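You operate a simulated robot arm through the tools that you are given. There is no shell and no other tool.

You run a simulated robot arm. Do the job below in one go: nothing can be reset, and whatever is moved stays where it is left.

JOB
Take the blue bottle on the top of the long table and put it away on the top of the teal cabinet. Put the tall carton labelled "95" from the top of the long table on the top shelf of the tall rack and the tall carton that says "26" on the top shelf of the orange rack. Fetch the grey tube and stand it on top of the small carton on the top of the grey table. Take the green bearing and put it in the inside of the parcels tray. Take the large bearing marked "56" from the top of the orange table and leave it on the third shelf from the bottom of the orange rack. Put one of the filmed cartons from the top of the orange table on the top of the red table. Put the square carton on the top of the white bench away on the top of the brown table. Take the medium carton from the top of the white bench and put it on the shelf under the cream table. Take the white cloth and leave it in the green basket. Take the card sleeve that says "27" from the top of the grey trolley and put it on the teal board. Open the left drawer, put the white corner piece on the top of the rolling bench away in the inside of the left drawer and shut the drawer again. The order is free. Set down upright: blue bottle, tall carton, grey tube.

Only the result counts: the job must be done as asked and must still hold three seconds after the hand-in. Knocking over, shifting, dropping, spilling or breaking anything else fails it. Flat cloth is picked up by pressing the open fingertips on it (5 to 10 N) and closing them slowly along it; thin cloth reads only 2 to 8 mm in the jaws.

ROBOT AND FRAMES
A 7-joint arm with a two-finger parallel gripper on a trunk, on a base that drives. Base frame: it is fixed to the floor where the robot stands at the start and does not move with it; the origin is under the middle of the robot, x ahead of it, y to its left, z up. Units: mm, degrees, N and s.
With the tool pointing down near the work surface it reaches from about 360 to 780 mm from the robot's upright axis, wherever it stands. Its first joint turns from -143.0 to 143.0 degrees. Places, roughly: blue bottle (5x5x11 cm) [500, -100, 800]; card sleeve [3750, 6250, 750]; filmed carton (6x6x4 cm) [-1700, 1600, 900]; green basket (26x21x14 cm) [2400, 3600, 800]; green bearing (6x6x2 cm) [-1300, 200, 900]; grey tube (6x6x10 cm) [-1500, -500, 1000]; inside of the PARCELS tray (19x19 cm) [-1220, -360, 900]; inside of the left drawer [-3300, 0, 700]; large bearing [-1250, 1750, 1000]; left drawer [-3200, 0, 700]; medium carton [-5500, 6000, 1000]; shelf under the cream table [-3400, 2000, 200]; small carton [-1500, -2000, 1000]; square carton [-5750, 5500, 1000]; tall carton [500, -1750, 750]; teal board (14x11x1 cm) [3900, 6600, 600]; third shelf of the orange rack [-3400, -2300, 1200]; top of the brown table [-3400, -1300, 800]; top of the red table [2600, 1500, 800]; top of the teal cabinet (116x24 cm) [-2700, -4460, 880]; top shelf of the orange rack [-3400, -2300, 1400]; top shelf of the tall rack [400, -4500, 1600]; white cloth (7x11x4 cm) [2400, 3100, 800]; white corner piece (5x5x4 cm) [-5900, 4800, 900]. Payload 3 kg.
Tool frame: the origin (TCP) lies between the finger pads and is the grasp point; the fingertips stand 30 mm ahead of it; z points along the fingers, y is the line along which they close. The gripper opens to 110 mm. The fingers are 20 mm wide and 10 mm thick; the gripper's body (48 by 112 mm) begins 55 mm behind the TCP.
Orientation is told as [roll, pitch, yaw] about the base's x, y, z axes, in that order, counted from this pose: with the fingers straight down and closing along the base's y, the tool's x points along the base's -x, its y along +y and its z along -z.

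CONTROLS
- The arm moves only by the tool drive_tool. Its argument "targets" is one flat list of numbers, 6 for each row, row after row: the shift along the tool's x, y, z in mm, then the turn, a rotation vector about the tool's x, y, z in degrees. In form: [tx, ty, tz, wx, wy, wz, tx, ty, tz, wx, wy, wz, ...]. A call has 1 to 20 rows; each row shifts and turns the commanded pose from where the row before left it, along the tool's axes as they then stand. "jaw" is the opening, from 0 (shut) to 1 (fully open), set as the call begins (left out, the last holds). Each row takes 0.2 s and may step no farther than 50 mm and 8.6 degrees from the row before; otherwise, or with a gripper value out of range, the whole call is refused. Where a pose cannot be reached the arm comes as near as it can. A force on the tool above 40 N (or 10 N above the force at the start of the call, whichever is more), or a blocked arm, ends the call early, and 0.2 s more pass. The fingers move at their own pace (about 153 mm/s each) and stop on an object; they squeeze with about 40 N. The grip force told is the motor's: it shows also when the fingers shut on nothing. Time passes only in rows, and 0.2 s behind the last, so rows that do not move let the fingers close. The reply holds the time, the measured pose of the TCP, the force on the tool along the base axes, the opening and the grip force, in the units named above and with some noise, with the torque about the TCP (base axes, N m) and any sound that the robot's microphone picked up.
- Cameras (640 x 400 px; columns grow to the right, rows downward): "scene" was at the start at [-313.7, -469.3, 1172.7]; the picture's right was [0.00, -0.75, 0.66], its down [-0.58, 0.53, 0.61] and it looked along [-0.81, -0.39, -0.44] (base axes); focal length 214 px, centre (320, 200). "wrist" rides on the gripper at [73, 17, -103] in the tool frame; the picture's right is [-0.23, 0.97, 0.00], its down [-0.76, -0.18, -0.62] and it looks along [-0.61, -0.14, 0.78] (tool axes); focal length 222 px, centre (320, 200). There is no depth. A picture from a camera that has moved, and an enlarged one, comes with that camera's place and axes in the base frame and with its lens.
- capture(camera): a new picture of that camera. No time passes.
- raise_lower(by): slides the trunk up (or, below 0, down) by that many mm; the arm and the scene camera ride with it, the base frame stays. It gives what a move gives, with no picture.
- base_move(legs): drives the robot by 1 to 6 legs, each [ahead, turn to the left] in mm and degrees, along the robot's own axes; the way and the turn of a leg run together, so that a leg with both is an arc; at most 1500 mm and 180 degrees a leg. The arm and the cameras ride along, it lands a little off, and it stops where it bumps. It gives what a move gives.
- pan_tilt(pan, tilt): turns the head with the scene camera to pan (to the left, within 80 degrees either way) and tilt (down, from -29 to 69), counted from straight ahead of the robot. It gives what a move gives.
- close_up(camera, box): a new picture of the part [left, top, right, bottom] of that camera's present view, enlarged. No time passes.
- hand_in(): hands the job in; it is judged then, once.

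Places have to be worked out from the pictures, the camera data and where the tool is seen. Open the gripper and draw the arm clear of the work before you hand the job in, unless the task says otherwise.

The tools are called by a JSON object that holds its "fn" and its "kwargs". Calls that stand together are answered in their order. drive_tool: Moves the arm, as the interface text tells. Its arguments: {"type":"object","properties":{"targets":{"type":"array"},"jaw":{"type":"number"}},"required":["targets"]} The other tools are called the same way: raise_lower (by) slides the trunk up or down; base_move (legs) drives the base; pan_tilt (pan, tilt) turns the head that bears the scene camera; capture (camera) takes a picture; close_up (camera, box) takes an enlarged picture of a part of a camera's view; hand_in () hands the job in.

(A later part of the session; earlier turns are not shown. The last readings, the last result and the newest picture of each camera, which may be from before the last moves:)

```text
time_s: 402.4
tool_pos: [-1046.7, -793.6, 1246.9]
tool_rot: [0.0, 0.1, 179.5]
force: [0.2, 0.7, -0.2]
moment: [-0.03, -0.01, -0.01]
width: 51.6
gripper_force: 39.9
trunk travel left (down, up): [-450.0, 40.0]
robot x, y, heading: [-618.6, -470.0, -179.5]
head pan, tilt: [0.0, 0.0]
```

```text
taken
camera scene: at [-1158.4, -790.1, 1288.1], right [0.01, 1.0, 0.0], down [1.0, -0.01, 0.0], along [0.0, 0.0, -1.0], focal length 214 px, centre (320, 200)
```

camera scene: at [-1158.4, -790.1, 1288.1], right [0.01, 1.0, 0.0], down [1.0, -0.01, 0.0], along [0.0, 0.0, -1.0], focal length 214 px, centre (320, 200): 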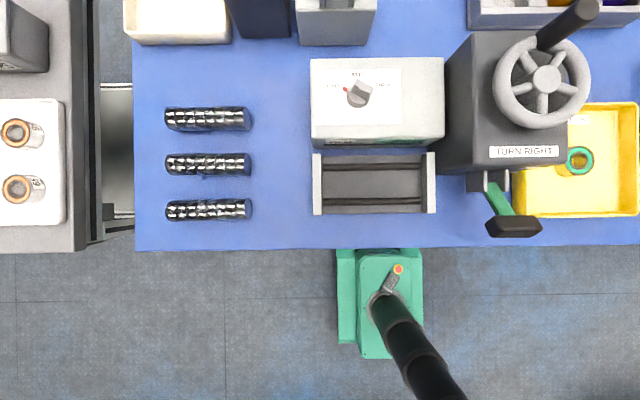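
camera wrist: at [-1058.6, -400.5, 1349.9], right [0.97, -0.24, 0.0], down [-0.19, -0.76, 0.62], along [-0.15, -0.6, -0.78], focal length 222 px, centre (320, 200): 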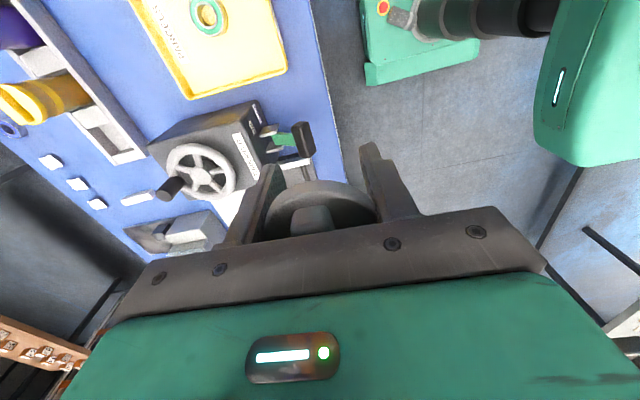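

There is free blue surface at about (-1104,-860). I move there and descend until the fingertips are just above the table.

{"fn": "drive_tool", "kwargs": {"targets": [-28.5, 33, 0, 0, 0, 0, -28.5, 33, 0, 0, 0, 0, 0, 0, 45, 0, 0, 0, 0, 0, 45, 0, 0, 0, 0, 0, 45, 0, 0, 0, 0, 0, 45, 0, 0, 0, 0, 0, 45, 0, 0, 0, 0, 0, 45, 0, 0, 0, 0, 0, 30, 0, 0, 0, 0, 0, 8, 0, 0, 0]}}

{"fn": "pan_tilt", "kwargs": {"pan": 0, "tilt": 35}}

{"fn": "capture", "kwargs": {"camera": "scene"}}

{"fn": "capture", "kwargs": {"camera": "wrist"}}

```text
time_s: 404.6
tool_pos: [-1105.0, -859.8, 939.2]
tool_rot: [0.0, 0.1, 179.6]
force: [0.3, 0.1, -1.1]
moment: [0.0, 0.0, 0.01]
width: 51.8
gripper_force: 40.0
trunk travel left (down, up): [-450.0, 40.0]
robot x, y, heading: [-617.4, -469.7, -179.5]
head pan, tilt: [0.0, 0.0]
```

```text
time_s: 405.6
tool_pos: [-1105.4, -858.8, 938.6]
tool_rot: [0.0, 0.2, 179.5]
force: [-0.9, 0.1, -0.5]
moment: [-0.03, 0.02, -0.01]
width: 51.7
gripper_force: 39.6
trunk travel left (down, up): [-450.0, 40.0]
robot x, y, heading: [-619.7, -470.6, -179.6]
head pan, tilt: [0.0, 35.0]
```

```text
taken
camera scene: at [-1159.7, -856.1, 981.9], right [0.01, 1.0, 0.0], down [0.82, -0.01, 0.57], along [0.57, -0.01, -0.82], focal length 214 px, centre (320, 200)
```

scene: 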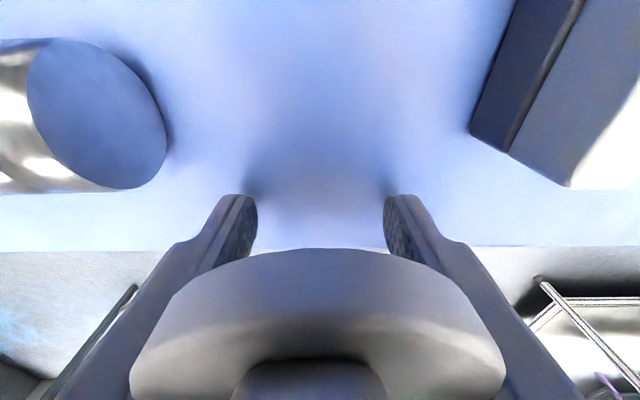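

```text
taken
camera wrist: at [-1032.3, -876.9, 1043.0], right [-0.24, -0.97, 0.0], down [-0.76, 0.18, 0.62], along [-0.6, 0.15, -0.78], focal length 222 px, centre (320, 200)
```

wrist: 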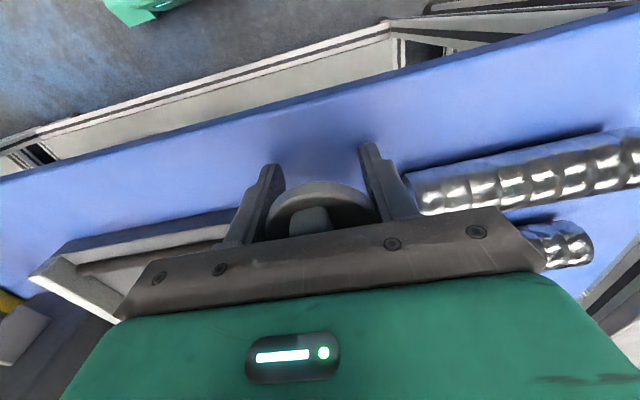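

The lid is held high between the fingers over free surface. I lower 8 mm more and open slightly to let it down.

{"fn": "drive_tool", "kwargs": {"targets": [-6, 0, 0, 0, 0, 0, 0, 0, 4, 0, 0, 0, 0, 0, 3, 0, 0, 0, 0, 0, 0, 0, 0, 0]}}

{"fn": "drive_tool", "kwargs": {"targets": [0, 0, 0, 0, 0, 0, 0, 0, 0, 0, 0, 0, 0, 0, 0, 0, 0, 0], "jaw": 0.58}}

{"fn": "capture", "kwargs": {"camera": "scene"}}

```text
time_s: 406.6
tool_pos: [-1112.5, -858.1, 931.9]
tool_rot: [0.1, 0.2, 179.4]
force: [0.4, 0.2, 0.4]
moment: [0.01, -0.01, 0.02]
width: 51.7
gripper_force: 40.1
trunk travel left (down, up): [-450.0, 40.0]
robot x, y, heading: [-619.6, -472.5, -179.5]
head pan, tilt: [0.0, 35.0]
```

```text
time_s: 407.4
tool_pos: [-1109.5, -858.9, 929.9]
tool_rot: [-0.1, 0.1, 179.5]
force: [-0.3, 0.3, 0.8]
moment: [-0.01, 0.0, -0.02]
width: 63.7
gripper_force: 0.1
trunk travel left (down, up): [-450.0, 40.0]
robot x, y, heading: [-617.7, -468.6, -179.4]
head pan, tilt: [0.0, 35.0]
```

```text
taken
camera scene: at [-1165.5, -855.5, 974.2], right [0.01, 1.0, 0.0], down [0.82, -0.01, 0.58], along [0.58, -0.01, -0.82], focal length 214 px, centre (320, 200)
```

scene: 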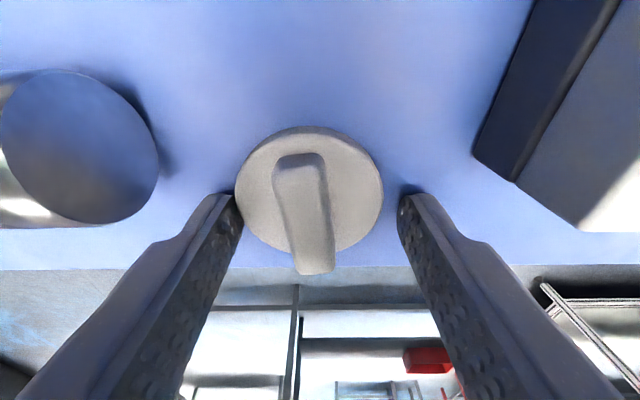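

The lid lies flat on the table at (-1128,-859). I rise, then turn the robot in small steps to face down the aisle, where there is room to reach back to its deck.

{"fn": "drive_tool", "kwargs": {"targets": [0, 0, -30, 0, 0, 0, 0, 0, -45, 0, 0, 0, 0, 0, -45, 0, 0, 0, 0, 0, -45, 0, 0, 0, 0, 0, -45, 0, 0, 0, 0, 0, -45, 0, 0, 0, 0, 0, -45, 0, 0, 0]}}

{"fn": "base_move", "kwargs": {"legs": [[0, 15], [0, 15], [0, 15], [0, 15], [0, 15], [0, 15]]}}

{"fn": "capture", "kwargs": {"camera": "scene"}}

{"fn": "capture", "kwargs": {"camera": "wrist"}}

```text
time_s: 409.0
tool_pos: [-1112.0, -858.1, 1229.6]
tool_rot: [-0.1, 0.1, 179.4]
force: [0.0, -0.4, 0.6]
moment: [-0.03, 0.01, -0.01]
width: 63.7
gripper_force: 0.0
trunk travel left (down, up): [-450.0, 40.0]
robot x, y, heading: [-617.3, -469.8, -179.5]
head pan, tilt: [0.0, 35.0]
```

```text
time_s: 415.1
tool_pos: [-248.6, -985.6, 1231.1]
tool_rot: [0.1, 0.1, -92.5]
force: [-0.7, 0.0, 0.4]
moment: [-0.02, -0.09, -0.02]
width: 63.8
gripper_force: 0.1
trunk travel left (down, up): [-450.0, 40.0]
robot x, y, heading: [-677.6, -477.2, -90.2]
head pan, tilt: [0.0, 35.0]
stopped in leg 6: the robot was blocked; the commanded pose is now the measured one
```

```text
taken
camera scene: at [-251.6, -1037.6, 1274.4], right [-1.0, 0.04, 0.0], down [0.04, 0.82, 0.57], along [0.03, 0.57, -0.82], focal length 214 px, centre (320, 200)
```

scene: 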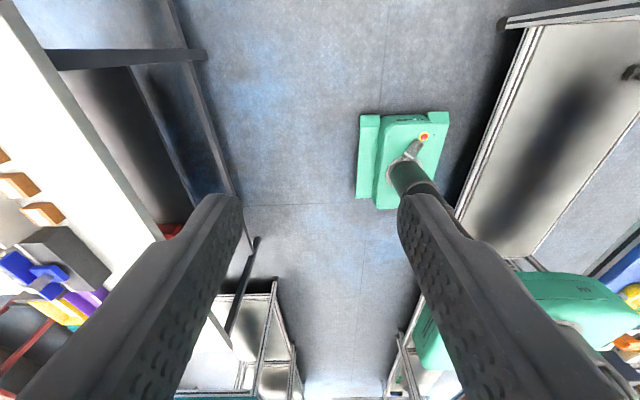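

```text
taken
camera wrist: at [-227.7, -914.8, 1335.1], right [0.96, -0.27, 0.0], down [-0.21, -0.75, 0.62], along [-0.17, -0.6, -0.78], focal length 222 px, centre (320, 200)
```

wrist: 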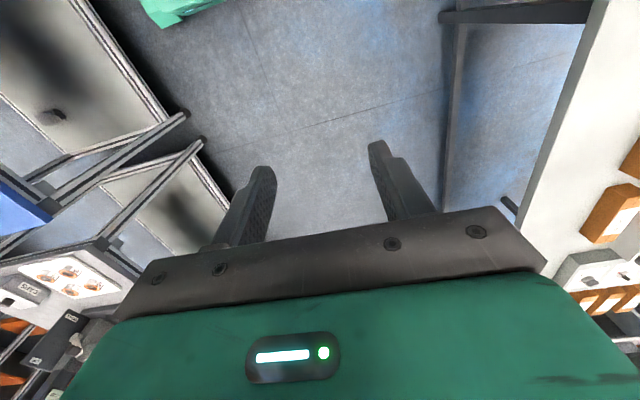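

The tube is still on the deck, now in front of the column in the free aisle. I lower the trunk fully and bring the hand low in front of the robot to inspect it.

{"fn": "raise_lower", "kwargs": {"by": -450}}

{"fn": "drive_tool", "kwargs": {"targets": [2, -44.5, 0, 0, 0, 0, 2, -44.5, 0, 0, 0, 0, 2, -44.5, 0, 0, 0, 0, 2, -44.5, 0, 0, 0, 0, 2, -44.5, 0, 0, 0, 0, 2, -44.5, 0, 0, 0, 0, 2, -44.5, 0, 0, 0, 0, 2, -44.5, 0, 0, 0, 0, 2, -44.5, 0, 0, 0, 0, 2, -44.5, 0, 0, 0, 0, 2, -44.5, 0, 0, 0, 0, 2, -44.5, 0, 0, 0, 0]}}

{"fn": "capture", "kwargs": {"camera": "scene"}}

```text
refused: -450 is not a number from -400 to 400
```

```text
time_s: 417.7
tool_pos: [-781.1, -938.3, 1227.3]
tool_rot: [0.0, 0.1, -92.4]
force: [1.1, -0.1, 0.0]
moment: [-0.04, 0.05, 0.02]
width: 63.9
gripper_force: 0.1
trunk travel left (down, up): [-450.0, 40.0]
robot x, y, heading: [-679.6, -479.9, -90.2]
head pan, tilt: [0.0, 35.0]
```

```text
taken
camera scene: at [-783.5, -990.5, 1271.1], right [-1.0, 0.04, 0.0], down [0.04, 0.82, 0.57], along [0.02, 0.57, -0.82], focal length 214 px, centre (320, 200)
```

scene: 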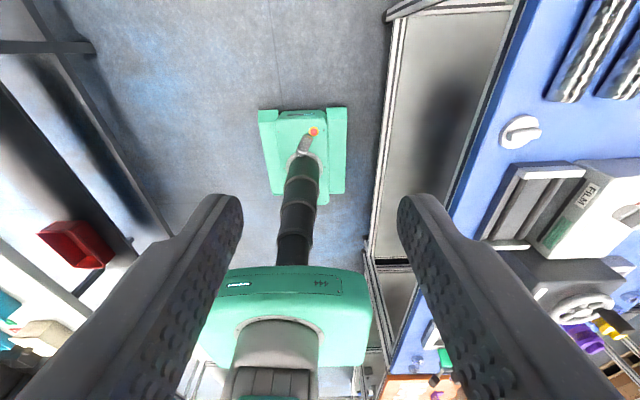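

I lower the trunk in two steps now.

{"fn": "raise_lower", "kwargs": {"by": -400}}

{"fn": "capture", "kwargs": {"camera": "scene"}}

```text
time_s: 421.5
tool_pos: [-781.5, -938.1, 828.0]
tool_rot: [0.0, 0.1, -92.5]
force: [0.1, -0.9, -0.2]
moment: [0.03, -0.01, 0.0]
width: 63.9
gripper_force: 0.1
trunk travel left (down, up): [-50.0, 440.0]
robot x, y, heading: [-678.0, -475.1, -90.4]
head pan, tilt: [0.0, 35.0]
```

```text
taken
camera scene: at [-783.6, -990.3, 870.9], right [-1.0, 0.04, 0.0], down [0.04, 0.82, 0.57], along [0.03, 0.57, -0.82], focal length 214 px, centre (320, 200)
```

scene: 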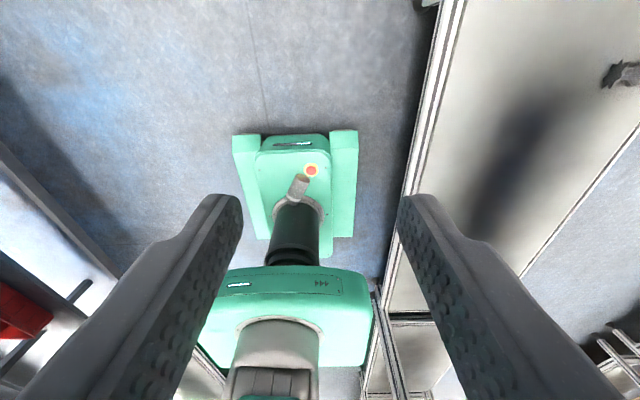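

I triangulate: deck at z≈255, tube centre ≈(-700,-624), axis pointing out toward (-0.57,-0.82). I turn the hand to point back toward the column along the tube (yaw -125, pitch +50).

{"fn": "drive_tool", "kwargs": {"targets": [0, 0, 0, 0, 0, 8.1, 0, 0, 0, 0, 0, 8.1, 0, 0, 0, 0, 0, 8.1, 0, 0, 0, 0, 0, 8, 0, 0, 0, 0, 8.4, 0, 0, 0, 0, 0, 8.4, 0, 0, 0, 0, 0, 8.4, 0, 0, 0, 0, 0, 8.3, 0, 0, 0, 0, 0, 8.3, 0, 0, 0, 0, 0, 8.2, 0], "jaw": 0.8}}

{"fn": "capture", "kwargs": {"camera": "wrist"}}

{"fn": "capture", "kwargs": {"camera": "scene"}}

```text
time_s: 423.7
tool_pos: [-788.9, -909.9, 763.6]
tool_rot: [-0.1, 50.2, -124.9]
force: [1.6, 0.2, 0.5]
moment: [-0.08, 0.07, 0.07]
width: 87.9
gripper_force: 0.1
out of reach, approached as far as the arm can: row 9, 10
trunk travel left (down, up): [-50.0, 440.0]
robot x, y, heading: [-677.7, -476.0, -90.3]
head pan, tilt: [0.0, 35.0]
```

```text
taken
camera wrist: at [-793.4, -946.4, 885.5], right [0.72, -0.67, -0.18], down [-0.7, -0.69, -0.18], along [0.0, 0.26, -0.97], focal length 222 px, centre (320, 200)
```

wrist: 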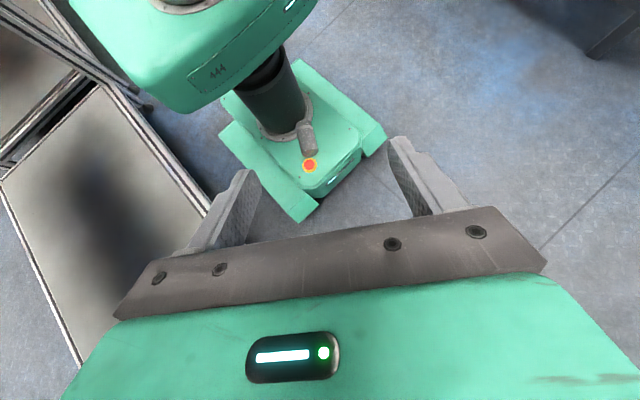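

```text
taken
camera scene: at [-828.1, -961.8, 749.9], right [-0.82, 0.57, 0.0], down [0.05, 0.07, 1.0], along [0.57, 0.82, -0.09], focal length 214 px, centre (320, 200)
```

scene: 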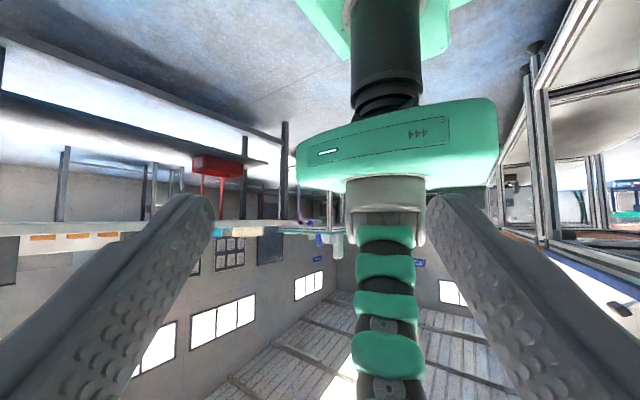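

The hand points back at the deck; the tube is visible between the fingers in the wrist view. I move down toward the pre-grasp point (-776,-735,386).

{"fn": "drive_tool", "kwargs": {"targets": [-21.4, -10, 39.8, 0, 0, 0, -21.4, -10, 39.8, 0, 0, 0, -21.4, -10, 39.8, 0, 0, 0, -21.4, -10, 39.8, 0, 0, 0, -21.4, -10, 39.8, 0, 0, 0, -21.4, -10, 39.8, 0, 0, 0]}}

{"fn": "capture", "kwargs": {"camera": "wrist"}}

```text
time_s: 425.1
tool_pos: [-783.7, -794.1, 509.7]
tool_rot: [-0.1, 50.0, -124.9]
force: [0.7, -0.1, 0.3]
moment: [0.0, -0.01, -0.02]
width: 88.4
gripper_force: 0.0
trunk travel left (down, up): [-50.0, 440.0]
robot x, y, heading: [-683.4, -473.6, -90.2]
head pan, tilt: [0.0, 35.0]
```

```text
taken
camera wrist: at [-787.4, -832.0, 632.2], right [0.72, -0.68, -0.18], down [-0.7, -0.69, -0.18], along [0.0, 0.25, -0.97], focal length 222 px, centre (320, 200)
```

wrist: 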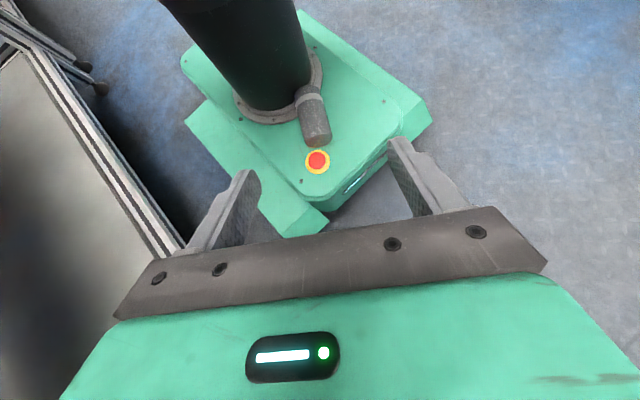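

The approach works. I continue to a point ~125 mm short of the tube, aligned with its axis, and check.

{"fn": "drive_tool", "kwargs": {"targets": [-11, -4.8, 30, 0, 0, 0, -11, -4.8, 30, 0, 0, 0, -11, -4.8, 30, 0, 0, 0, -11, -4.8, 30, 0, 0, 0, -10.8, -4.8, 30, 0, 0, 0]}}

{"fn": "capture", "kwargs": {"camera": "wrist"}}

```text
time_s: 426.3
tool_pos: [-753.4, -713.2, 372.8]
tool_rot: [-0.1, 50.1, -124.9]
force: [0.5, 0.3, 0.6]
moment: [0.0, 0.03, 0.02]
width: 88.1
gripper_force: 0.2
trunk travel left (down, up): [-50.0, 440.0]
robot x, y, heading: [-673.8, -474.9, -90.3]
head pan, tilt: [0.0, 35.0]
```

```text
taken
camera wrist: at [-757.7, -750.3, 494.6], right [0.72, -0.68, -0.18], down [-0.7, -0.69, -0.18], along [0.0, 0.25, -0.97], focal length 222 px, centre (320, 200)
```

wrist: 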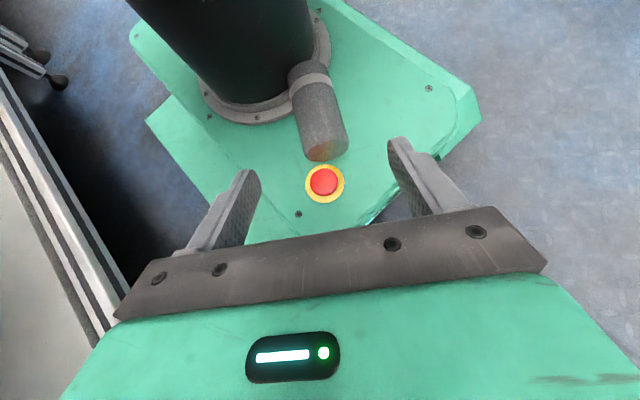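

Tube diameter ≈45 mm, aligned with the approach line. I advance ~96 mm and re-check.

{"fn": "drive_tool", "kwargs": {"targets": [-1.7, -0.2, 32, 0, 0, 0, -1.7, -0.2, 32, 0, 0, 0, -1.7, -0.2, 32, 0, 0, 0]}}

{"fn": "capture", "kwargs": {"camera": "wrist"}}

```text
time_s: 427.1
tool_pos: [-716.1, -653.5, 306.4]
tool_rot: [0.0, 50.1, -125.0]
force: [0.5, -0.2, 0.5]
moment: [0.0, -0.05, -0.01]
width: 87.7
gripper_force: 0.1
trunk travel left (down, up): [-50.0, 440.0]
robot x, y, heading: [-677.2, -478.0, -90.3]
head pan, tilt: [0.0, 35.0]
```

```text
taken
camera wrist: at [-720.1, -691.2, 429.1], right [0.72, -0.68, -0.18], down [-0.7, -0.69, -0.18], along [0.0, 0.25, -0.97], focal length 222 px, centre (320, 200)
```

wrist: 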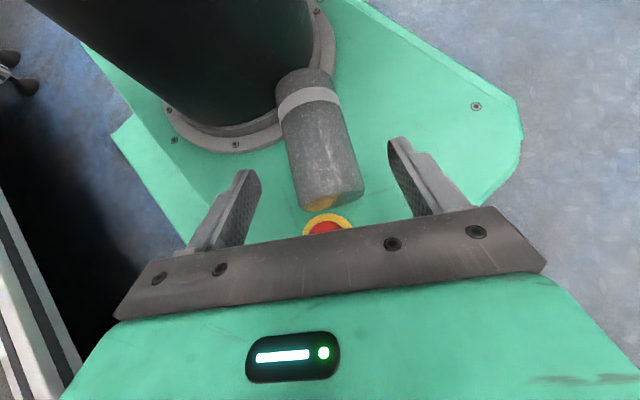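

The tube is between the fingers. I advance 27 mm more and close.

{"fn": "drive_tool", "kwargs": {"targets": [0, 0, 14, 0, 0, 0, 0, 0, 13, 0, 0, 0]}}

{"fn": "drive_tool", "kwargs": {"targets": [0, 0, 0, 0, 0, 0, 0, 0, 0, 0, 0, 0, 0, 0, 0, 0, 0, 0], "jaw": 0}}

{"fn": "capture", "kwargs": {"camera": "wrist"}}

```text
time_s: 427.7
tool_pos: [-704.4, -637.0, 291.2]
tool_rot: [-0.1, 49.9, -124.8]
force: [0.4, -0.2, 0.4]
moment: [0.02, 0.01, -0.03]
width: 88.0
gripper_force: 0.0
trunk travel left (down, up): [-50.0, 440.0]
robot x, y, heading: [-677.2, -478.3, -90.4]
head pan, tilt: [0.0, 35.0]
```

```text
time_s: 428.5
tool_pos: [-704.2, -637.4, 289.3]
tool_rot: [-0.1, 50.1, -124.9]
force: [0.0, -0.5, 0.5]
moment: [-0.03, 0.04, -0.02]
width: 46.6
gripper_force: 39.7
trunk travel left (down, up): [-50.0, 440.0]
robot x, y, heading: [-681.9, -478.5, -90.3]
head pan, tilt: [0.0, 35.0]
```

```text
taken
camera wrist: at [-708.5, -674.7, 413.0], right [0.72, -0.68, -0.18], down [-0.7, -0.69, -0.18], along [0.0, 0.25, -0.97], focal length 222 px, centre (320, 200)
```

wrist: 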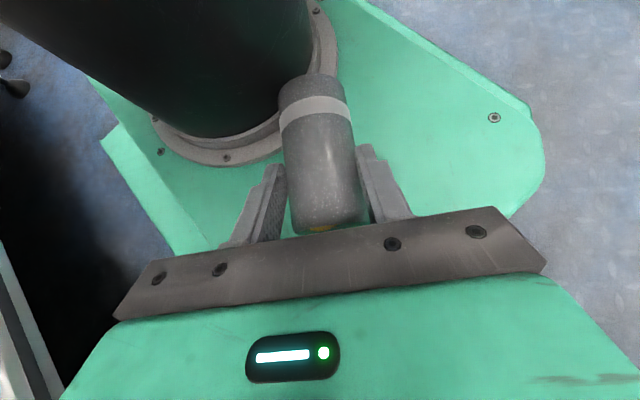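

The tube body is gripped across its 46.6 mm diameter. I draw it off the deck along the tool axis and raise it.

{"fn": "drive_tool", "kwargs": {"targets": [2, 0, -20, 0, 0, 0, 2, 0, -40, 0, 0, 0, 0, 0, -45, 0, 0, 0, 0, 0, -45, 0, 0, 0, 0, 0, -45, 0, 0, 0, 0, 0, -45, 0, 0, 0]}}

{"fn": "raise_lower", "kwargs": {"by": 300}}

{"fn": "capture", "kwargs": {"camera": "wrist"}}

```text
time_s: 429.9
tool_pos: [-806.1, -786.7, 445.9]
tool_rot: [-0.1, 50.0, -124.9]
force: [-0.7, 0.4, -0.2]
moment: [-0.04, -0.02, 0.0]
width: 46.7
gripper_force: 40.0
trunk travel left (down, up): [-50.0, 440.0]
robot x, y, heading: [-678.4, -478.4, -90.3]
head pan, tilt: [0.0, 35.0]
```

```text
time_s: 432.9
tool_pos: [-805.4, -786.1, 744.7]
tool_rot: [-0.2, 50.1, -124.8]
force: [0.4, 0.0, -0.1]
moment: [0.01, -0.02, -0.01]
width: 47.0
gripper_force: 40.2
trunk travel left (down, up): [-350.0, 140.0]
robot x, y, heading: [-678.3, -477.4, -90.3]
head pan, tilt: [0.0, 35.0]
```

```text
taken
camera wrist: at [-810.1, -824.4, 867.9], right [0.72, -0.68, -0.18], down [-0.7, -0.69, -0.18], along [0.0, 0.25, -0.97], focal length 222 px, centre (320, 200)
```

wrist: 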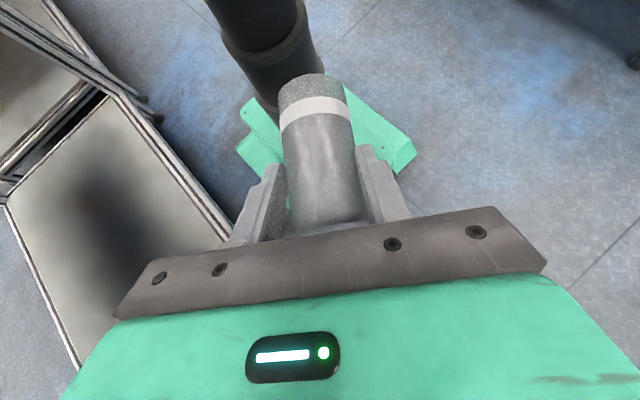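

Body in hand, band (top) end pointing toward the robot. I raise it above table height, turn toward the long table and drive up to its free front strip.

{"fn": "raise_lower", "kwargs": {"by": 140}}

{"fn": "base_move", "kwargs": {"legs": [[0, 90], [500, 0]]}}

{"fn": "capture", "kwargs": {"camera": "wrist"}}

```text
time_s: 434.6
tool_pos: [-806.5, -788.1, 886.4]
tool_rot: [-0.1, 50.1, -124.9]
force: [0.2, -1.2, -0.6]
moment: [0.0, 0.0, -0.01]
width: 46.7
gripper_force: 39.9
trunk travel left (down, up): [-490.0, 0.0]
robot x, y, heading: [-680.0, -477.8, -90.5]
head pan, tilt: [0.0, 35.0]
```

```text
time_s: 441.5
tool_pos: [134.6, -591.6, 885.3]
tool_rot: [-0.2, 50.2, -33.3]
force: [-0.3, -0.4, -0.4]
moment: [0.02, 0.0, -0.05]
width: 46.5
gripper_force: 40.4
trunk travel left (down, up): [-490.0, 0.0]
robot x, y, heading: [-180.0, -520.5, 1.0]
head pan, tilt: [0.0, 35.0]
```

```text
taken
camera wrist: at [172.0, -596.0, 1007.7], right [0.65, 0.74, -0.18], down [0.71, -0.68, -0.18], along [-0.25, 0.0, -0.97], focal length 222 px, centre (320, 200)
```

wrist: 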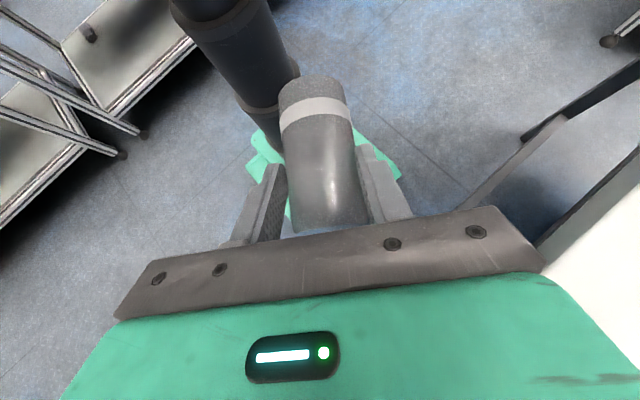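

I turn the hand to point straight back (yaw 0) and drive 110 mm nearer to the table.

{"fn": "drive_tool", "kwargs": {"targets": [0, 0, -10, 6.38, 0, -5.36, 0, 0, -10, 6.38, 0, -5.36, 0, 0, -10, 6.38, 0, -5.36, 0, 0, -10, 6.38, 0, -5.36]}}

{"fn": "base_move", "kwargs": {"legs": [[110, 0]]}}

{"fn": "capture", "kwargs": {"camera": "wrist"}}

```text
time_s: 442.5
tool_pos: [162.0, -603.1, 911.2]
tool_rot: [0.0, 50.0, 0.3]
force: [0.0, -1.2, -0.6]
moment: [0.01, 0.01, -0.01]
width: 46.6
gripper_force: 40.2
trunk travel left (down, up): [-490.0, 0.0]
robot x, y, heading: [-179.7, -514.8, 0.8]
head pan, tilt: [0.0, 35.0]
```

```text
time_s: 443.7
tool_pos: [271.3, -600.3, 910.6]
tool_rot: [0.0, 50.1, 0.2]
force: [-0.4, -1.1, 0.4]
moment: [0.0, -0.04, 0.0]
width: 46.9
gripper_force: 40.3
trunk travel left (down, up): [-490.0, 0.0]
robot x, y, heading: [-66.2, -516.0, 0.9]
head pan, tilt: [0.0, 35.0]
```

```text
taken
camera wrist: at [306.2, -583.9, 1033.5], right [0.14, 0.97, -0.17], down [0.97, -0.17, -0.18], along [-0.21, -0.14, -0.97], focal length 222 px, centre (320, 200)
```

wrist: 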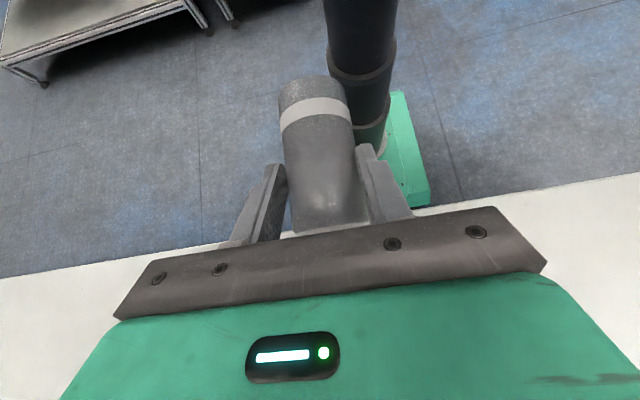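

I move the tube 100 mm forward over the table and down to z≈860.

{"fn": "drive_tool", "kwargs": {"targets": [-21.4, 0, -25.5, 0, 0, 0, -21.4, 0, -25.5, 0, 0, 0, -21.4, 0, -25.5, 0, 0, 0, -19, 0, 16, 0, 0, 0, -19, 0, 16, 0, 0, 0]}}

{"fn": "capture", "kwargs": {"camera": "wrist"}}

```text
time_s: 444.9
tool_pos: [373.3, -599.0, 862.1]
tool_rot: [0.0, 49.9, 0.2]
force: [-1.2, 0.0, -0.2]
moment: [-0.05, 0.07, 0.03]
width: 46.5
gripper_force: 40.2
trunk travel left (down, up): [-490.0, 0.0]
robot x, y, heading: [-69.5, -514.2, 0.9]
head pan, tilt: [0.0, 35.0]
```

```text
taken
camera wrist: at [406.3, -582.7, 984.1], right [0.14, 0.97, -0.17], down [0.97, -0.17, -0.18], along [-0.21, -0.14, -0.97], focal length 222 px, centre (320, 200)
```

wrist: 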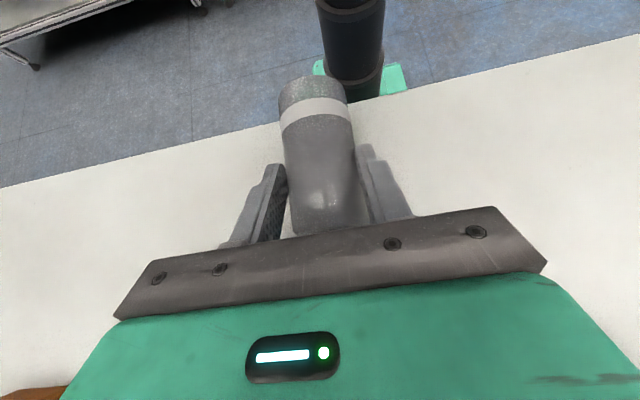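

The tube is over the table with its top end ~30 mm inside the edge. I lower it until it touches.

{"fn": "drive_tool", "kwargs": {"targets": [-10.7, 0, 9, 0, 0, 0, -1.53, 0, 1.29, 0, 0, 0, -1.53, 0, 1.29, 0, 0, 0, -1.53, 0, 1.29, 0, 0, 0, -1.53, 0, 1.29, 0, 0, 0]}}

```text
time_s: 445.6
tool_pos: [372.5, -597.9, 845.2]
tool_rot: [0.1, 50.1, 0.3]
force: [-3.0, 1.2, 17.1]
moment: [0.0, -0.66, 0.12]
width: 47.1
gripper_force: 39.6
trunk travel left (down, up): [-490.0, 0.0]
robot x, y, heading: [-70.8, -514.3, 0.9]
head pan, tilt: [0.0, 35.0]
stopped in row 3: the force on the tool passed its limit at 44 N (the readings are from after the stop); the commanded pose is now the measured one
```

The bottom end touches first, so the tube is tilted with its top end up. I pitch the hand by -8° to level it and lower again gently.

{"fn": "drive_tool", "kwargs": {"targets": [0, 0, 0, 0, -4, 0, 0, 0, 0, 0, -4, 0, -1.5, 0, 1.3, 0, 0, 0, -1.5, 0, 1.3, 0, 0, 0]}}

{"fn": "capture", "kwargs": {"camera": "wrist"}}

```text
time_s: 446.6
tool_pos: [371.3, -598.4, 845.3]
tool_rot: [0.0, 42.2, 0.2]
force: [-2.5, 0.5, 17.7]
moment: [-0.03, -0.18, 0.11]
width: 46.8
gripper_force: 40.5
trunk travel left (down, up): [-490.0, 0.0]
robot x, y, heading: [-66.8, -513.2, 0.8]
head pan, tilt: [0.0, 35.0]
stopped in row 4: the force on the tool passed its limit at 44 N (the readings are from after the stop); the commanded pose is now the measured one
```

```text
taken
camera wrist: at [387.9, -582.8, 971.1], right [0.16, 0.97, -0.15], down [0.98, -0.17, -0.05], along [-0.08, -0.14, -0.99], focal length 222 px, centre (320, 200)
```

wrist: 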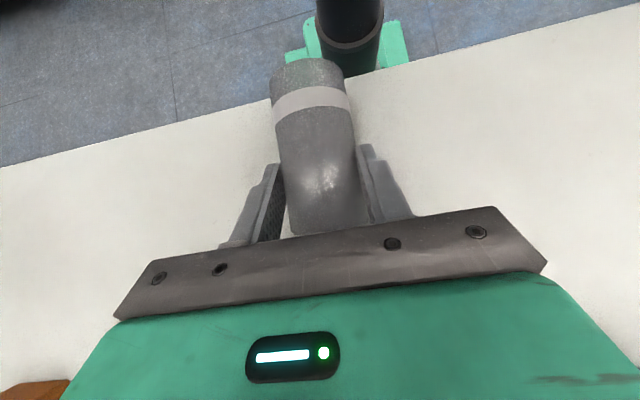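

The contact is now nearly under the grip. I open the jaws slightly so the tube settles flat between the fingers.

{"fn": "drive_tool", "kwargs": {"targets": [0, 0, 0, 0, 0, 0, 0, 0, 0, 0, 0, 0], "jaw": 0.52}}

{"fn": "capture", "kwargs": {"camera": "wrist"}}

```text
time_s: 447.1
tool_pos: [370.9, -598.4, 844.2]
tool_rot: [-0.1, 42.4, 0.2]
force: [-11.7, 0.1, -7.2]
moment: [-0.07, 1.0, 0.2]
width: 57.1
gripper_force: 0.1
trunk travel left (down, up): [-490.0, 0.0]
robot x, y, heading: [-68.3, -516.3, 0.7]
head pan, tilt: [0.0, 35.0]
```

```text
taken
camera wrist: at [388.2, -582.9, 969.9], right [0.16, 0.97, -0.15], down [0.98, -0.17, -0.05], along [-0.08, -0.14, -0.99], focal length 222 px, centre (320, 200)
```

wrist: 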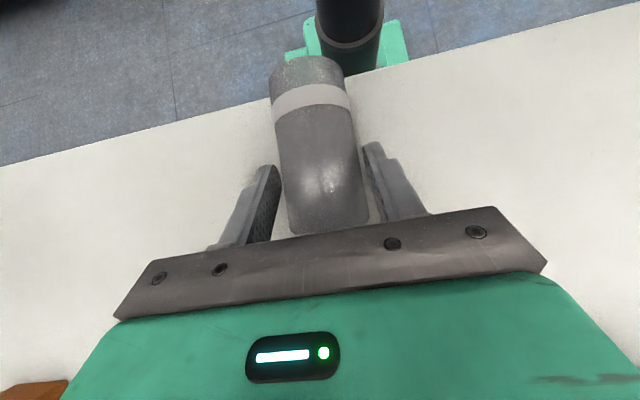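

I wait briefly and read the forces again.

{"fn": "drive_tool", "kwargs": {"targets": [0, 0, 0, 0, 0, 0, 0, 0, 0, 0, 0, 0]}}

{"fn": "close_up", "kwargs": {"camera": "wrist", "box": [220, 40, 460, 190]}}

{"fn": "pan_tilt", "kwargs": {"pan": 0, "tilt": -20}}

{"fn": "capture", "kwargs": {"camera": "scene"}}

```text
time_s: 447.8
tool_pos: [371.3, -598.6, 844.1]
tool_rot: [0.0, 42.4, 0.1]
force: [-16.5, 0.9, -10.2]
moment: [-0.06, 1.42, 0.27]
width: 57.2
gripper_force: 0.0
trunk travel left (down, up): [-490.0, 0.0]
robot x, y, heading: [-68.4, -516.8, 1.1]
head pan, tilt: [0.0, 35.0]
```

```text
2.67 times, centred on (340, 115) of wrist
camera zoom: at [388.3, -582.9, 970.3], right [0.16, 0.97, -0.15], down [0.98, -0.17, -0.05], along [-0.08, -0.14, -0.99], focal length 592 px, centre (267, 427)
```

zoom: 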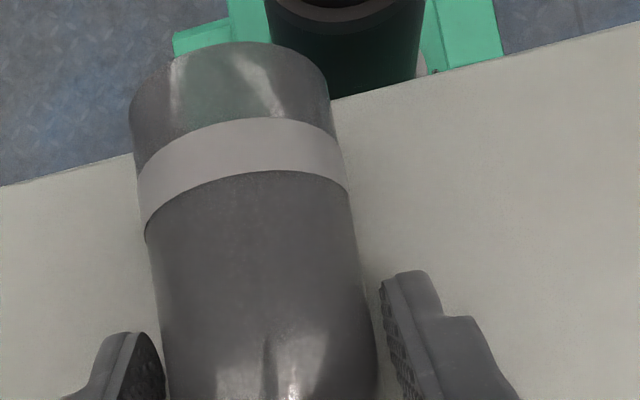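

```text
time_s: 449.0
tool_pos: [356.9, -598.3, 849.5]
tool_rot: [0.2, 43.3, 0.1]
force: [-176.0, -0.3, -33.5]
moment: [0.2, 6.67, 0.56]
width: 57.3
gripper_force: 0.1
trunk travel left (down, up): [-490.0, 0.0]
robot x, y, heading: [-66.0, -515.9, 0.9]
head pan, tilt: [0.0, -20.0]
```

```text
taken
camera scene: at [442.4, -597.3, 819.7], right [0.0, -1.0, 0.0], down [-0.51, 0.0, 0.86], along [-0.86, 0.0, -0.51], focal length 214 px, centre (320, 200)
```

scene: 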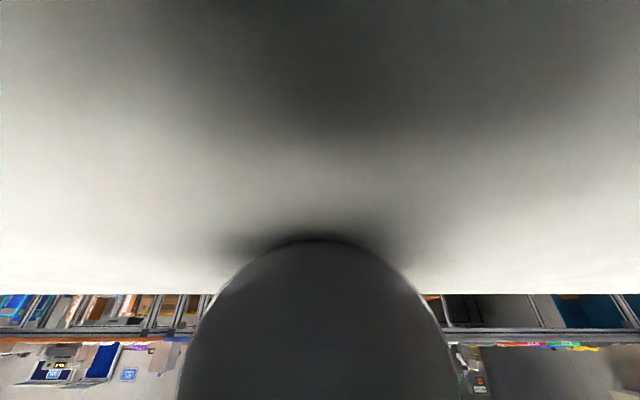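

The head itself is a solid part and is now pressing against the table (176 N). I raise the hand at once.

{"fn": "drive_tool", "kwargs": {"targets": [13.4, 0, -14.9, 0, 0, 0, 20, 0, -22.3, 0, 0, 0, 20, 0, -22.3, 0, 0, 0]}}

{"fn": "capture", "kwargs": {"camera": "wrist"}}

```text
time_s: 449.3
tool_pos: [355.0, -598.5, 849.7]
tool_rot: [0.5, 46.5, 0.1]
force: [-138.4, 1.6, 69.8]
moment: [0.04, -6.41, 0.93]
width: 57.1
gripper_force: 0.1
trunk travel left (down, up): [-490.0, 0.0]
robot x, y, heading: [-72.6, -517.8, 0.9]
head pan, tilt: [0.0, -20.0]
stopped in row 1: the force on the tool passed its limit at 204 N (the readings are from after the stop); the commanded pose is now the measured one
```

```text
taken
camera wrist: at [380.3, -582.7, 974.6], right [0.16, 0.97, -0.16], down [0.98, -0.18, -0.12], along [-0.15, -0.14, -0.98], focal length 222 px, centre (320, 200)
```

wrist: 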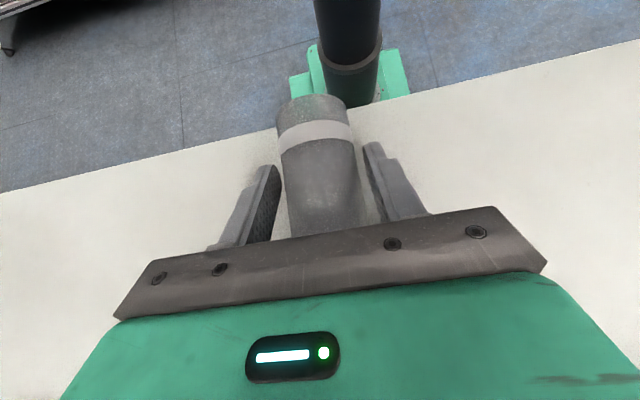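

I pause with a null row to let the forces relax and read again.

{"fn": "drive_tool", "kwargs": {"targets": [0, 0, 0, 0, 0, 0]}}

```text
time_s: 449.7
tool_pos: [360.6, -598.3, 844.7]
tool_rot: [0.7, 48.6, 0.2]
force: [-128.4, 0.7, 120.6]
moment: [0.58, -13.51, 1.47]
width: 57.4
gripper_force: 0.0
trunk travel left (down, up): [-490.0, 0.0]
robot x, y, heading: [-68.4, -515.3, 0.8]
head pan, tilt: [0.0, -20.0]
stopped in row 1: the force on the tool passed its limit at 170 N (the readings are from after the stop); the commanded pose is now the measured one
```

The head must be swung away from the table: I tilt it fully to 68°, where it tucks behind the hand.

{"fn": "pan_tilt", "kwargs": {"pan": 0, "tilt": 68}}

{"fn": "capture", "kwargs": {"camera": "wrist"}}

```text
time_s: 451.3
tool_pos: [373.4, -598.2, 838.9]
tool_rot: [0.4, 47.4, 0.0]
force: [-100.4, -3.6, 44.7]
moment: [0.44, -9.44, 0.38]
width: 57.3
gripper_force: 0.1
trunk travel left (down, up): [-490.0, 0.0]
robot x, y, heading: [-69.0, -511.3, 1.2]
head pan, tilt: [0.0, 68.0]
```

```text
taken
camera wrist: at [400.5, -582.5, 962.4], right [0.16, 0.97, -0.16], down [0.97, -0.18, -0.14], along [-0.17, -0.14, -0.98], focal length 222 px, centre (320, 200)
```

wrist: 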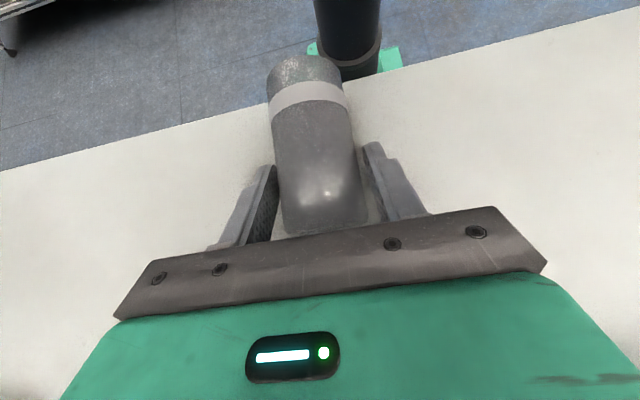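

{"fn": "drive_tool", "kwargs": {"targets": [3.6, 0, -3.4, 0, 0, 0, 0, 0, 0, 0, 0, 0]}}

```text
time_s: 451.9
tool_pos: [379.4, -599.1, 842.6]
tool_rot: [0.3, 46.9, 0.2]
force: [-26.5, -4.5, 19.3]
moment: [0.72, -3.22, 0.33]
width: 57.0
gripper_force: 0.0
trunk travel left (down, up): [-490.0, 0.0]
robot x, y, heading: [-71.7, -515.0, 0.8]
head pan, tilt: [0.0, 68.0]
```

The force is relaxing (−26 N). I continue upward in small rows.

{"fn": "drive_tool", "kwargs": {"targets": [3.6, 0, -3.4, 0, 0, 0, 7.3, 0, -6.8, 0, 0, 0, 14.6, 0, -13.7, 0, 0, 0]}}

{"fn": "capture", "kwargs": {"camera": "wrist"}}

```text
time_s: 452.7
tool_pos: [378.3, -598.5, 875.2]
tool_rot: [0.4, 47.7, 0.3]
force: [-0.4, -0.2, -0.7]
moment: [0.01, 0.03, 0.01]
width: 57.2
gripper_force: 0.1
trunk travel left (down, up): [-490.0, 0.0]
robot x, y, heading: [-68.1, -513.0, 1.1]
head pan, tilt: [0.0, 68.0]
```

```text
taken
camera wrist: at [406.4, -582.9, 998.5], right [0.16, 0.97, -0.16], down [0.97, -0.18, -0.14], along [-0.17, -0.14, -0.98], focal length 222 px, centre (320, 200)
```

wrist: 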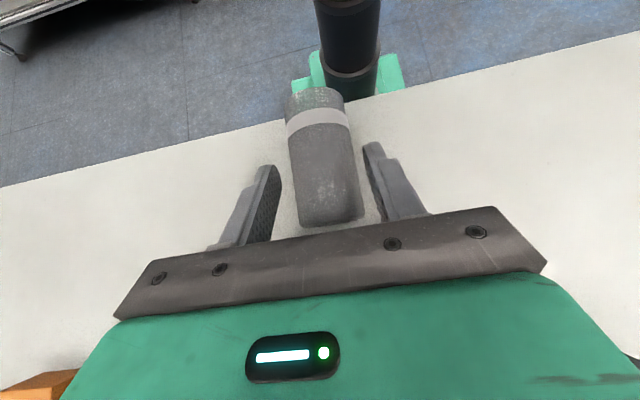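

Free again; the tube lies on the table along x, top end toward the robot. I lift the hand clear, back the robot off 230 mm and lower the trunk, preparing a near-horizontal re-grasp from the front.

{"fn": "drive_tool", "kwargs": {"targets": [22, 0, -20.5, 0, 0, 0, 29, 0, -27, 0, 0, 0, 35, 0, -32, 0, 0, 0, 35, 0, -32, 0, 0, 0]}}

{"fn": "base_move", "kwargs": {"legs": [[-240, 0]]}}

{"fn": "capture", "kwargs": {"camera": "wrist"}}

```text
time_s: 453.7
tool_pos: [378.8, -601.6, 1042.7]
tool_rot: [0.3, 47.7, 0.1]
force: [-0.1, 0.5, -0.2]
moment: [0.0, 0.02, 0.01]
width: 57.3
gripper_force: 0.1
trunk travel left (down, up): [-490.0, 0.0]
robot x, y, heading: [-66.8, -513.7, 1.0]
head pan, tilt: [0.0, 68.0]
```

```text
time_s: 455.5
tool_pos: [138.6, -603.3, 1041.4]
tool_rot: [0.4, 47.8, 0.3]
force: [0.8, 0.8, -0.3]
moment: [0.01, -0.03, -0.01]
width: 57.4
gripper_force: 0.0
trunk travel left (down, up): [-490.0, 0.0]
robot x, y, heading: [-311.7, -517.5, 1.3]
head pan, tilt: [0.0, 68.0]
```

```text
taken
camera wrist: at [167.8, -587.7, 1165.7], right [0.15, 0.97, -0.16], down [0.97, -0.18, -0.14], along [-0.17, -0.14, -0.98], focal length 222 px, centre (320, 200)
```

wrist: 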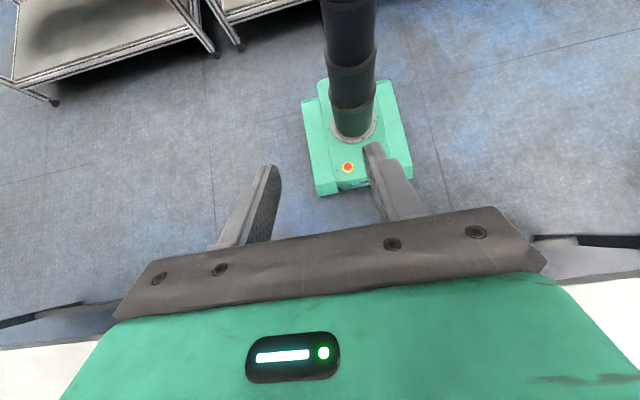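

I rotate the hand from pitch +48 to -45 in place and then look at the tube with the scene camera.

{"fn": "drive_tool", "kwargs": {"targets": [0, 0, 0, 0, -8.4, 0, 0, 0, 0, 0, -8.4, 0, 0, 0, 0, 0, -8.4, 0, 0, 0, 0, 0, -8.4, 0, 0, 0, 0, 0, -8.4, 0, 0, 0, 0, 0, -8.4, 0, 0, 0, 0, 0, -8.4, 0, 0, 0, 0, 0, -8.4, 0, 0, 0, 0, 0, -8.4, 0, 0, 0, 0, 0, -8.4, 0, 0, 0, 0, 0, -8.4, 0], "jaw": 0.8}}

{"fn": "pan_tilt", "kwargs": {"pan": 0, "tilt": 10}}

{"fn": "capture", "kwargs": {"camera": "scene"}}

```text
time_s: 457.9
tool_pos: [204.1, -599.0, 1051.7]
tool_rot: [2.1, -35.2, -0.4]
force: [0.2, 0.1, 0.6]
moment: [-0.01, 0.02, 0.01]
width: 87.9
gripper_force: 0.1
out of reach, approached as far as the arm can: row 9, 10, 11
trunk travel left (down, up): [-490.0, 0.0]
robot x, y, heading: [-313.1, -515.3, 1.0]
head pan, tilt: [0.0, 68.0]
```

```text
time_s: 459.1
tool_pos: [203.9, -599.3, 1052.8]
tool_rot: [2.3, -35.1, -0.2]
force: [-0.2, -0.2, -0.6]
moment: [0.0, -0.01, 0.0]
width: 88.1
gripper_force: 0.0
trunk travel left (down, up): [-490.0, 0.0]
robot x, y, heading: [-308.2, -520.1, 1.2]
head pan, tilt: [0.0, 10.0]
```

```text
taken
camera scene: at [258.2, -598.0, 1137.4], right [0.02, -1.0, -0.03], down [-0.91, 0.0, -0.42], along [0.42, 0.04, -0.91], focal length 214 px, centre (320, 200)
```

scene: 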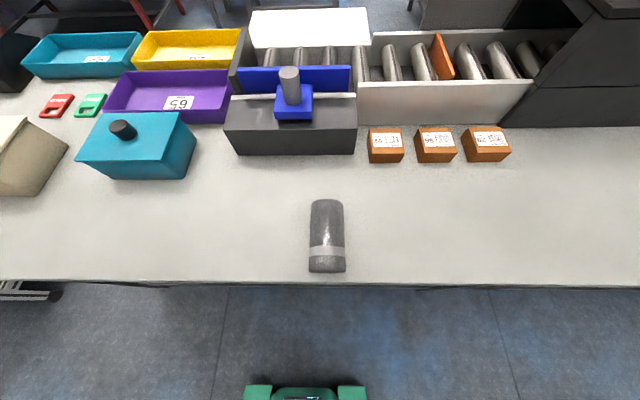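

The tube lies from x≈297 (band/top end) to 400 at y≈-597. I back the robot off another 120 mm, lower the trunk 150 mm, and turn the hand toward horizontal.

{"fn": "base_move", "kwargs": {"legs": [[-120, 0]]}}

{"fn": "raise_lower", "kwargs": {"by": -150}}

{"fn": "drive_tool", "kwargs": {"targets": [-30, 0, 21, 0, 0, 0, -30, 0, 21, 0, 0, 0, 0, 0, 0, 0, -8, 0, 0, 0, 0, 0, -8, 0, 0, 0, 0, 0, -8, 0, 0, 0, 0, 0, -8, 0, 0, 0, 0, 0, -8, 0]}}

{"fn": "capture", "kwargs": {"camera": "scene"}}

```text
time_s: 460.4
tool_pos: [82.5, -598.6, 1051.4]
tool_rot: [2.2, -35.1, -0.3]
force: [0.8, -0.1, -0.5]
moment: [0.02, -0.03, -0.04]
width: 87.9
gripper_force: 0.1
trunk travel left (down, up): [-490.0, 0.0]
robot x, y, heading: [-431.3, -522.0, 1.3]
head pan, tilt: [0.0, 10.0]
```

```text
time_s: 462.1
tool_pos: [81.8, -599.5, 903.3]
tool_rot: [2.2, -35.1, -0.3]
force: [-0.9, 0.4, -0.4]
moment: [0.0, 0.02, 0.0]
width: 88.0
gripper_force: 0.0
trunk travel left (down, up): [-340.0, 150.0]
robot x, y, heading: [-430.0, -522.2, 1.0]
head pan, tilt: [0.0, 10.0]
```

```text
time_s: 463.7
tool_pos: [191.4, -600.3, 944.5]
tool_rot: [6.8, -75.3, -5.4]
force: [-0.3, 0.8, -0.2]
moment: [-0.07, -0.01, -0.08]
width: 87.9
gripper_force: 0.1
out of reach, approached as far as the arm can: row 5, 6, 7
trunk travel left (down, up): [-340.0, 150.0]
robot x, y, heading: [-432.3, -520.4, 1.1]
head pan, tilt: [0.0, 10.0]
```

```text
taken
camera scene: at [178.3, -601.4, 1046.8], right [0.02, -1.0, -0.03], down [-0.42, 0.02, -0.91], along [0.91, 0.03, -0.42], focal length 214 px, centre (320, 200)
```

scene: 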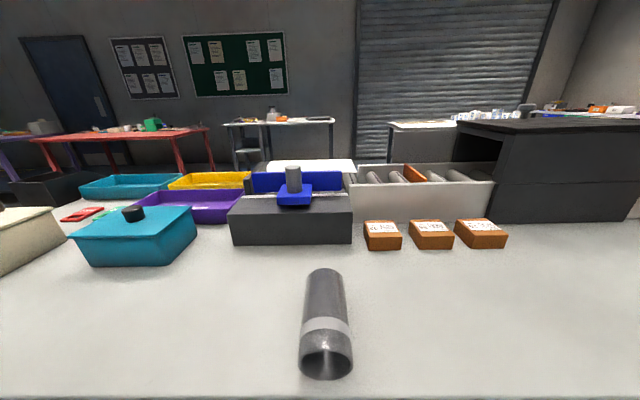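

The hand is now near horizontal (14.7° down) and the tube lies straight ahead, open end toward me. I lower the hand and advance most of the way.

{"fn": "drive_tool", "kwargs": {"targets": [38.2, -2, 0, 0, 0, 0, 38.2, -2, 0, 0, 0, 0, 0, 0, 30, 0, 0, 0, 0, 0, 30, 0, 0, 0, 0, 0, 30, 0, 0, 0]}}

{"fn": "pan_tilt", "kwargs": {"pan": 0, "tilt": 25}}

{"fn": "capture", "kwargs": {"camera": "scene"}}

{"fn": "capture", "kwargs": {"camera": "wrist"}}

```text
time_s: 464.9
tool_pos: [258.0, -598.8, 846.9]
tool_rot: [7.3, -75.0, -5.9]
force: [-0.7, -0.1, -0.4]
moment: [0.01, 0.0, 0.02]
width: 87.9
gripper_force: 0.1
trunk travel left (down, up): [-340.0, 150.0]
robot x, y, heading: [-430.6, -520.9, 1.0]
head pan, tilt: [0.0, 10.0]
```

```text
time_s: 465.7
tool_pos: [258.5, -599.4, 846.7]
tool_rot: [7.0, -75.0, -5.6]
force: [-0.6, 0.0, 0.6]
moment: [-0.04, 0.02, -0.03]
width: 87.8
gripper_force: 0.0
trunk travel left (down, up): [-340.0, 150.0]
robot x, y, heading: [-430.4, -522.2, 1.2]
head pan, tilt: [0.0, 25.0]
```

```text
taken
camera scene: at [239.0, -599.6, 925.1], right [0.02, -1.0, -0.03], down [-0.64, 0.01, -0.77], along [0.77, 0.03, -0.64], focal length 214 px, centre (320, 200)
```

scene: 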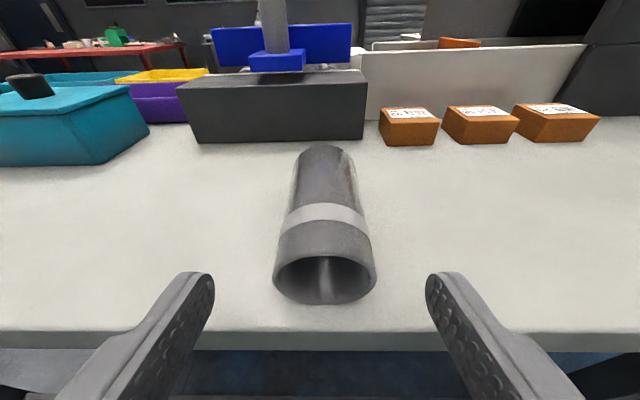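

```text
taken
camera wrist: at [140.3, -583.4, 804.4], right [0.04, 0.97, 0.25], down [-0.4, -0.21, 0.89], along [0.91, -0.14, 0.38], focal length 222 px, centre (320, 200)
```

wrist: 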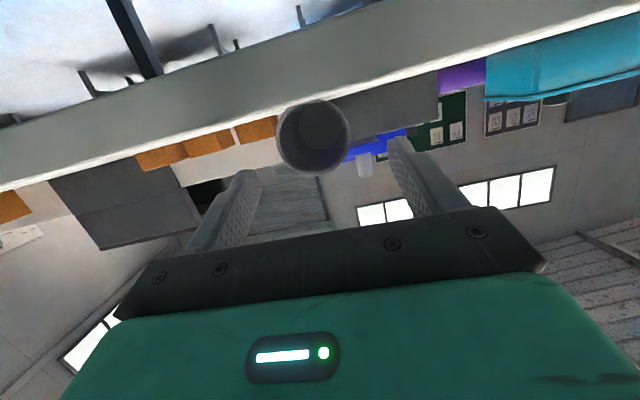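

The tube is centred between the open fingers. I advance 78 mm so they straddle its band end, then close.

{"fn": "drive_tool", "kwargs": {"targets": [0, -1, 26, 0, 0, 0, 0, -1, 26, 0, 0, 0, 0, 0, 26, 0, 0, 0]}}

{"fn": "drive_tool", "kwargs": {"targets": [0, 0, 0, 0, 0, 0, 0, 0, 0, 0, 0, 0, 0, 0, 0, 0, 0, 0], "jaw": 0}}

{"fn": "capture", "kwargs": {"camera": "scene"}}

```text
time_s: 466.5
tool_pos: [332.4, -599.2, 827.7]
tool_rot: [7.1, -75.1, -5.8]
force: [-0.3, 0.0, -0.7]
moment: [-0.03, 0.02, 0.02]
width: 87.8
gripper_force: 0.1
trunk travel left (down, up): [-340.0, 150.0]
robot x, y, heading: [-431.0, -521.3, 1.0]
head pan, tilt: [0.0, 25.0]
```

```text
time_s: 467.3
tool_pos: [332.3, -599.5, 827.9]
tool_rot: [6.9, -75.0, -5.7]
force: [0.3, 0.2, -0.7]
moment: [0.0, 0.04, -0.02]
width: 47.4
gripper_force: 40.2
trunk travel left (down, up): [-340.0, 150.0]
robot x, y, heading: [-432.0, -517.8, 1.0]
head pan, tilt: [0.0, 25.0]
```

```text
taken
camera scene: at [313.1, -600.0, 905.3], right [0.02, -1.0, -0.03], down [-0.64, 0.01, -0.77], along [0.77, 0.03, -0.64], focal length 214 px, centre (320, 200)
```

scene: 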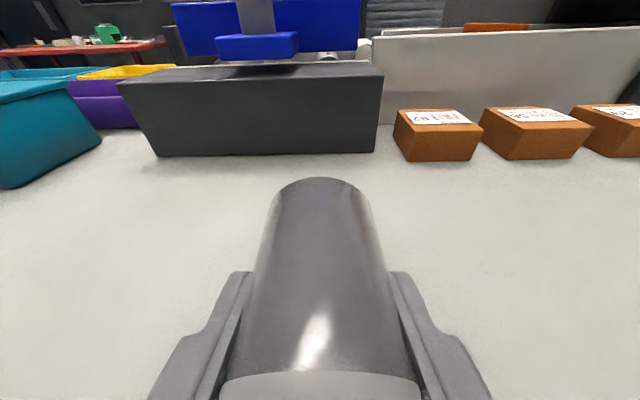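

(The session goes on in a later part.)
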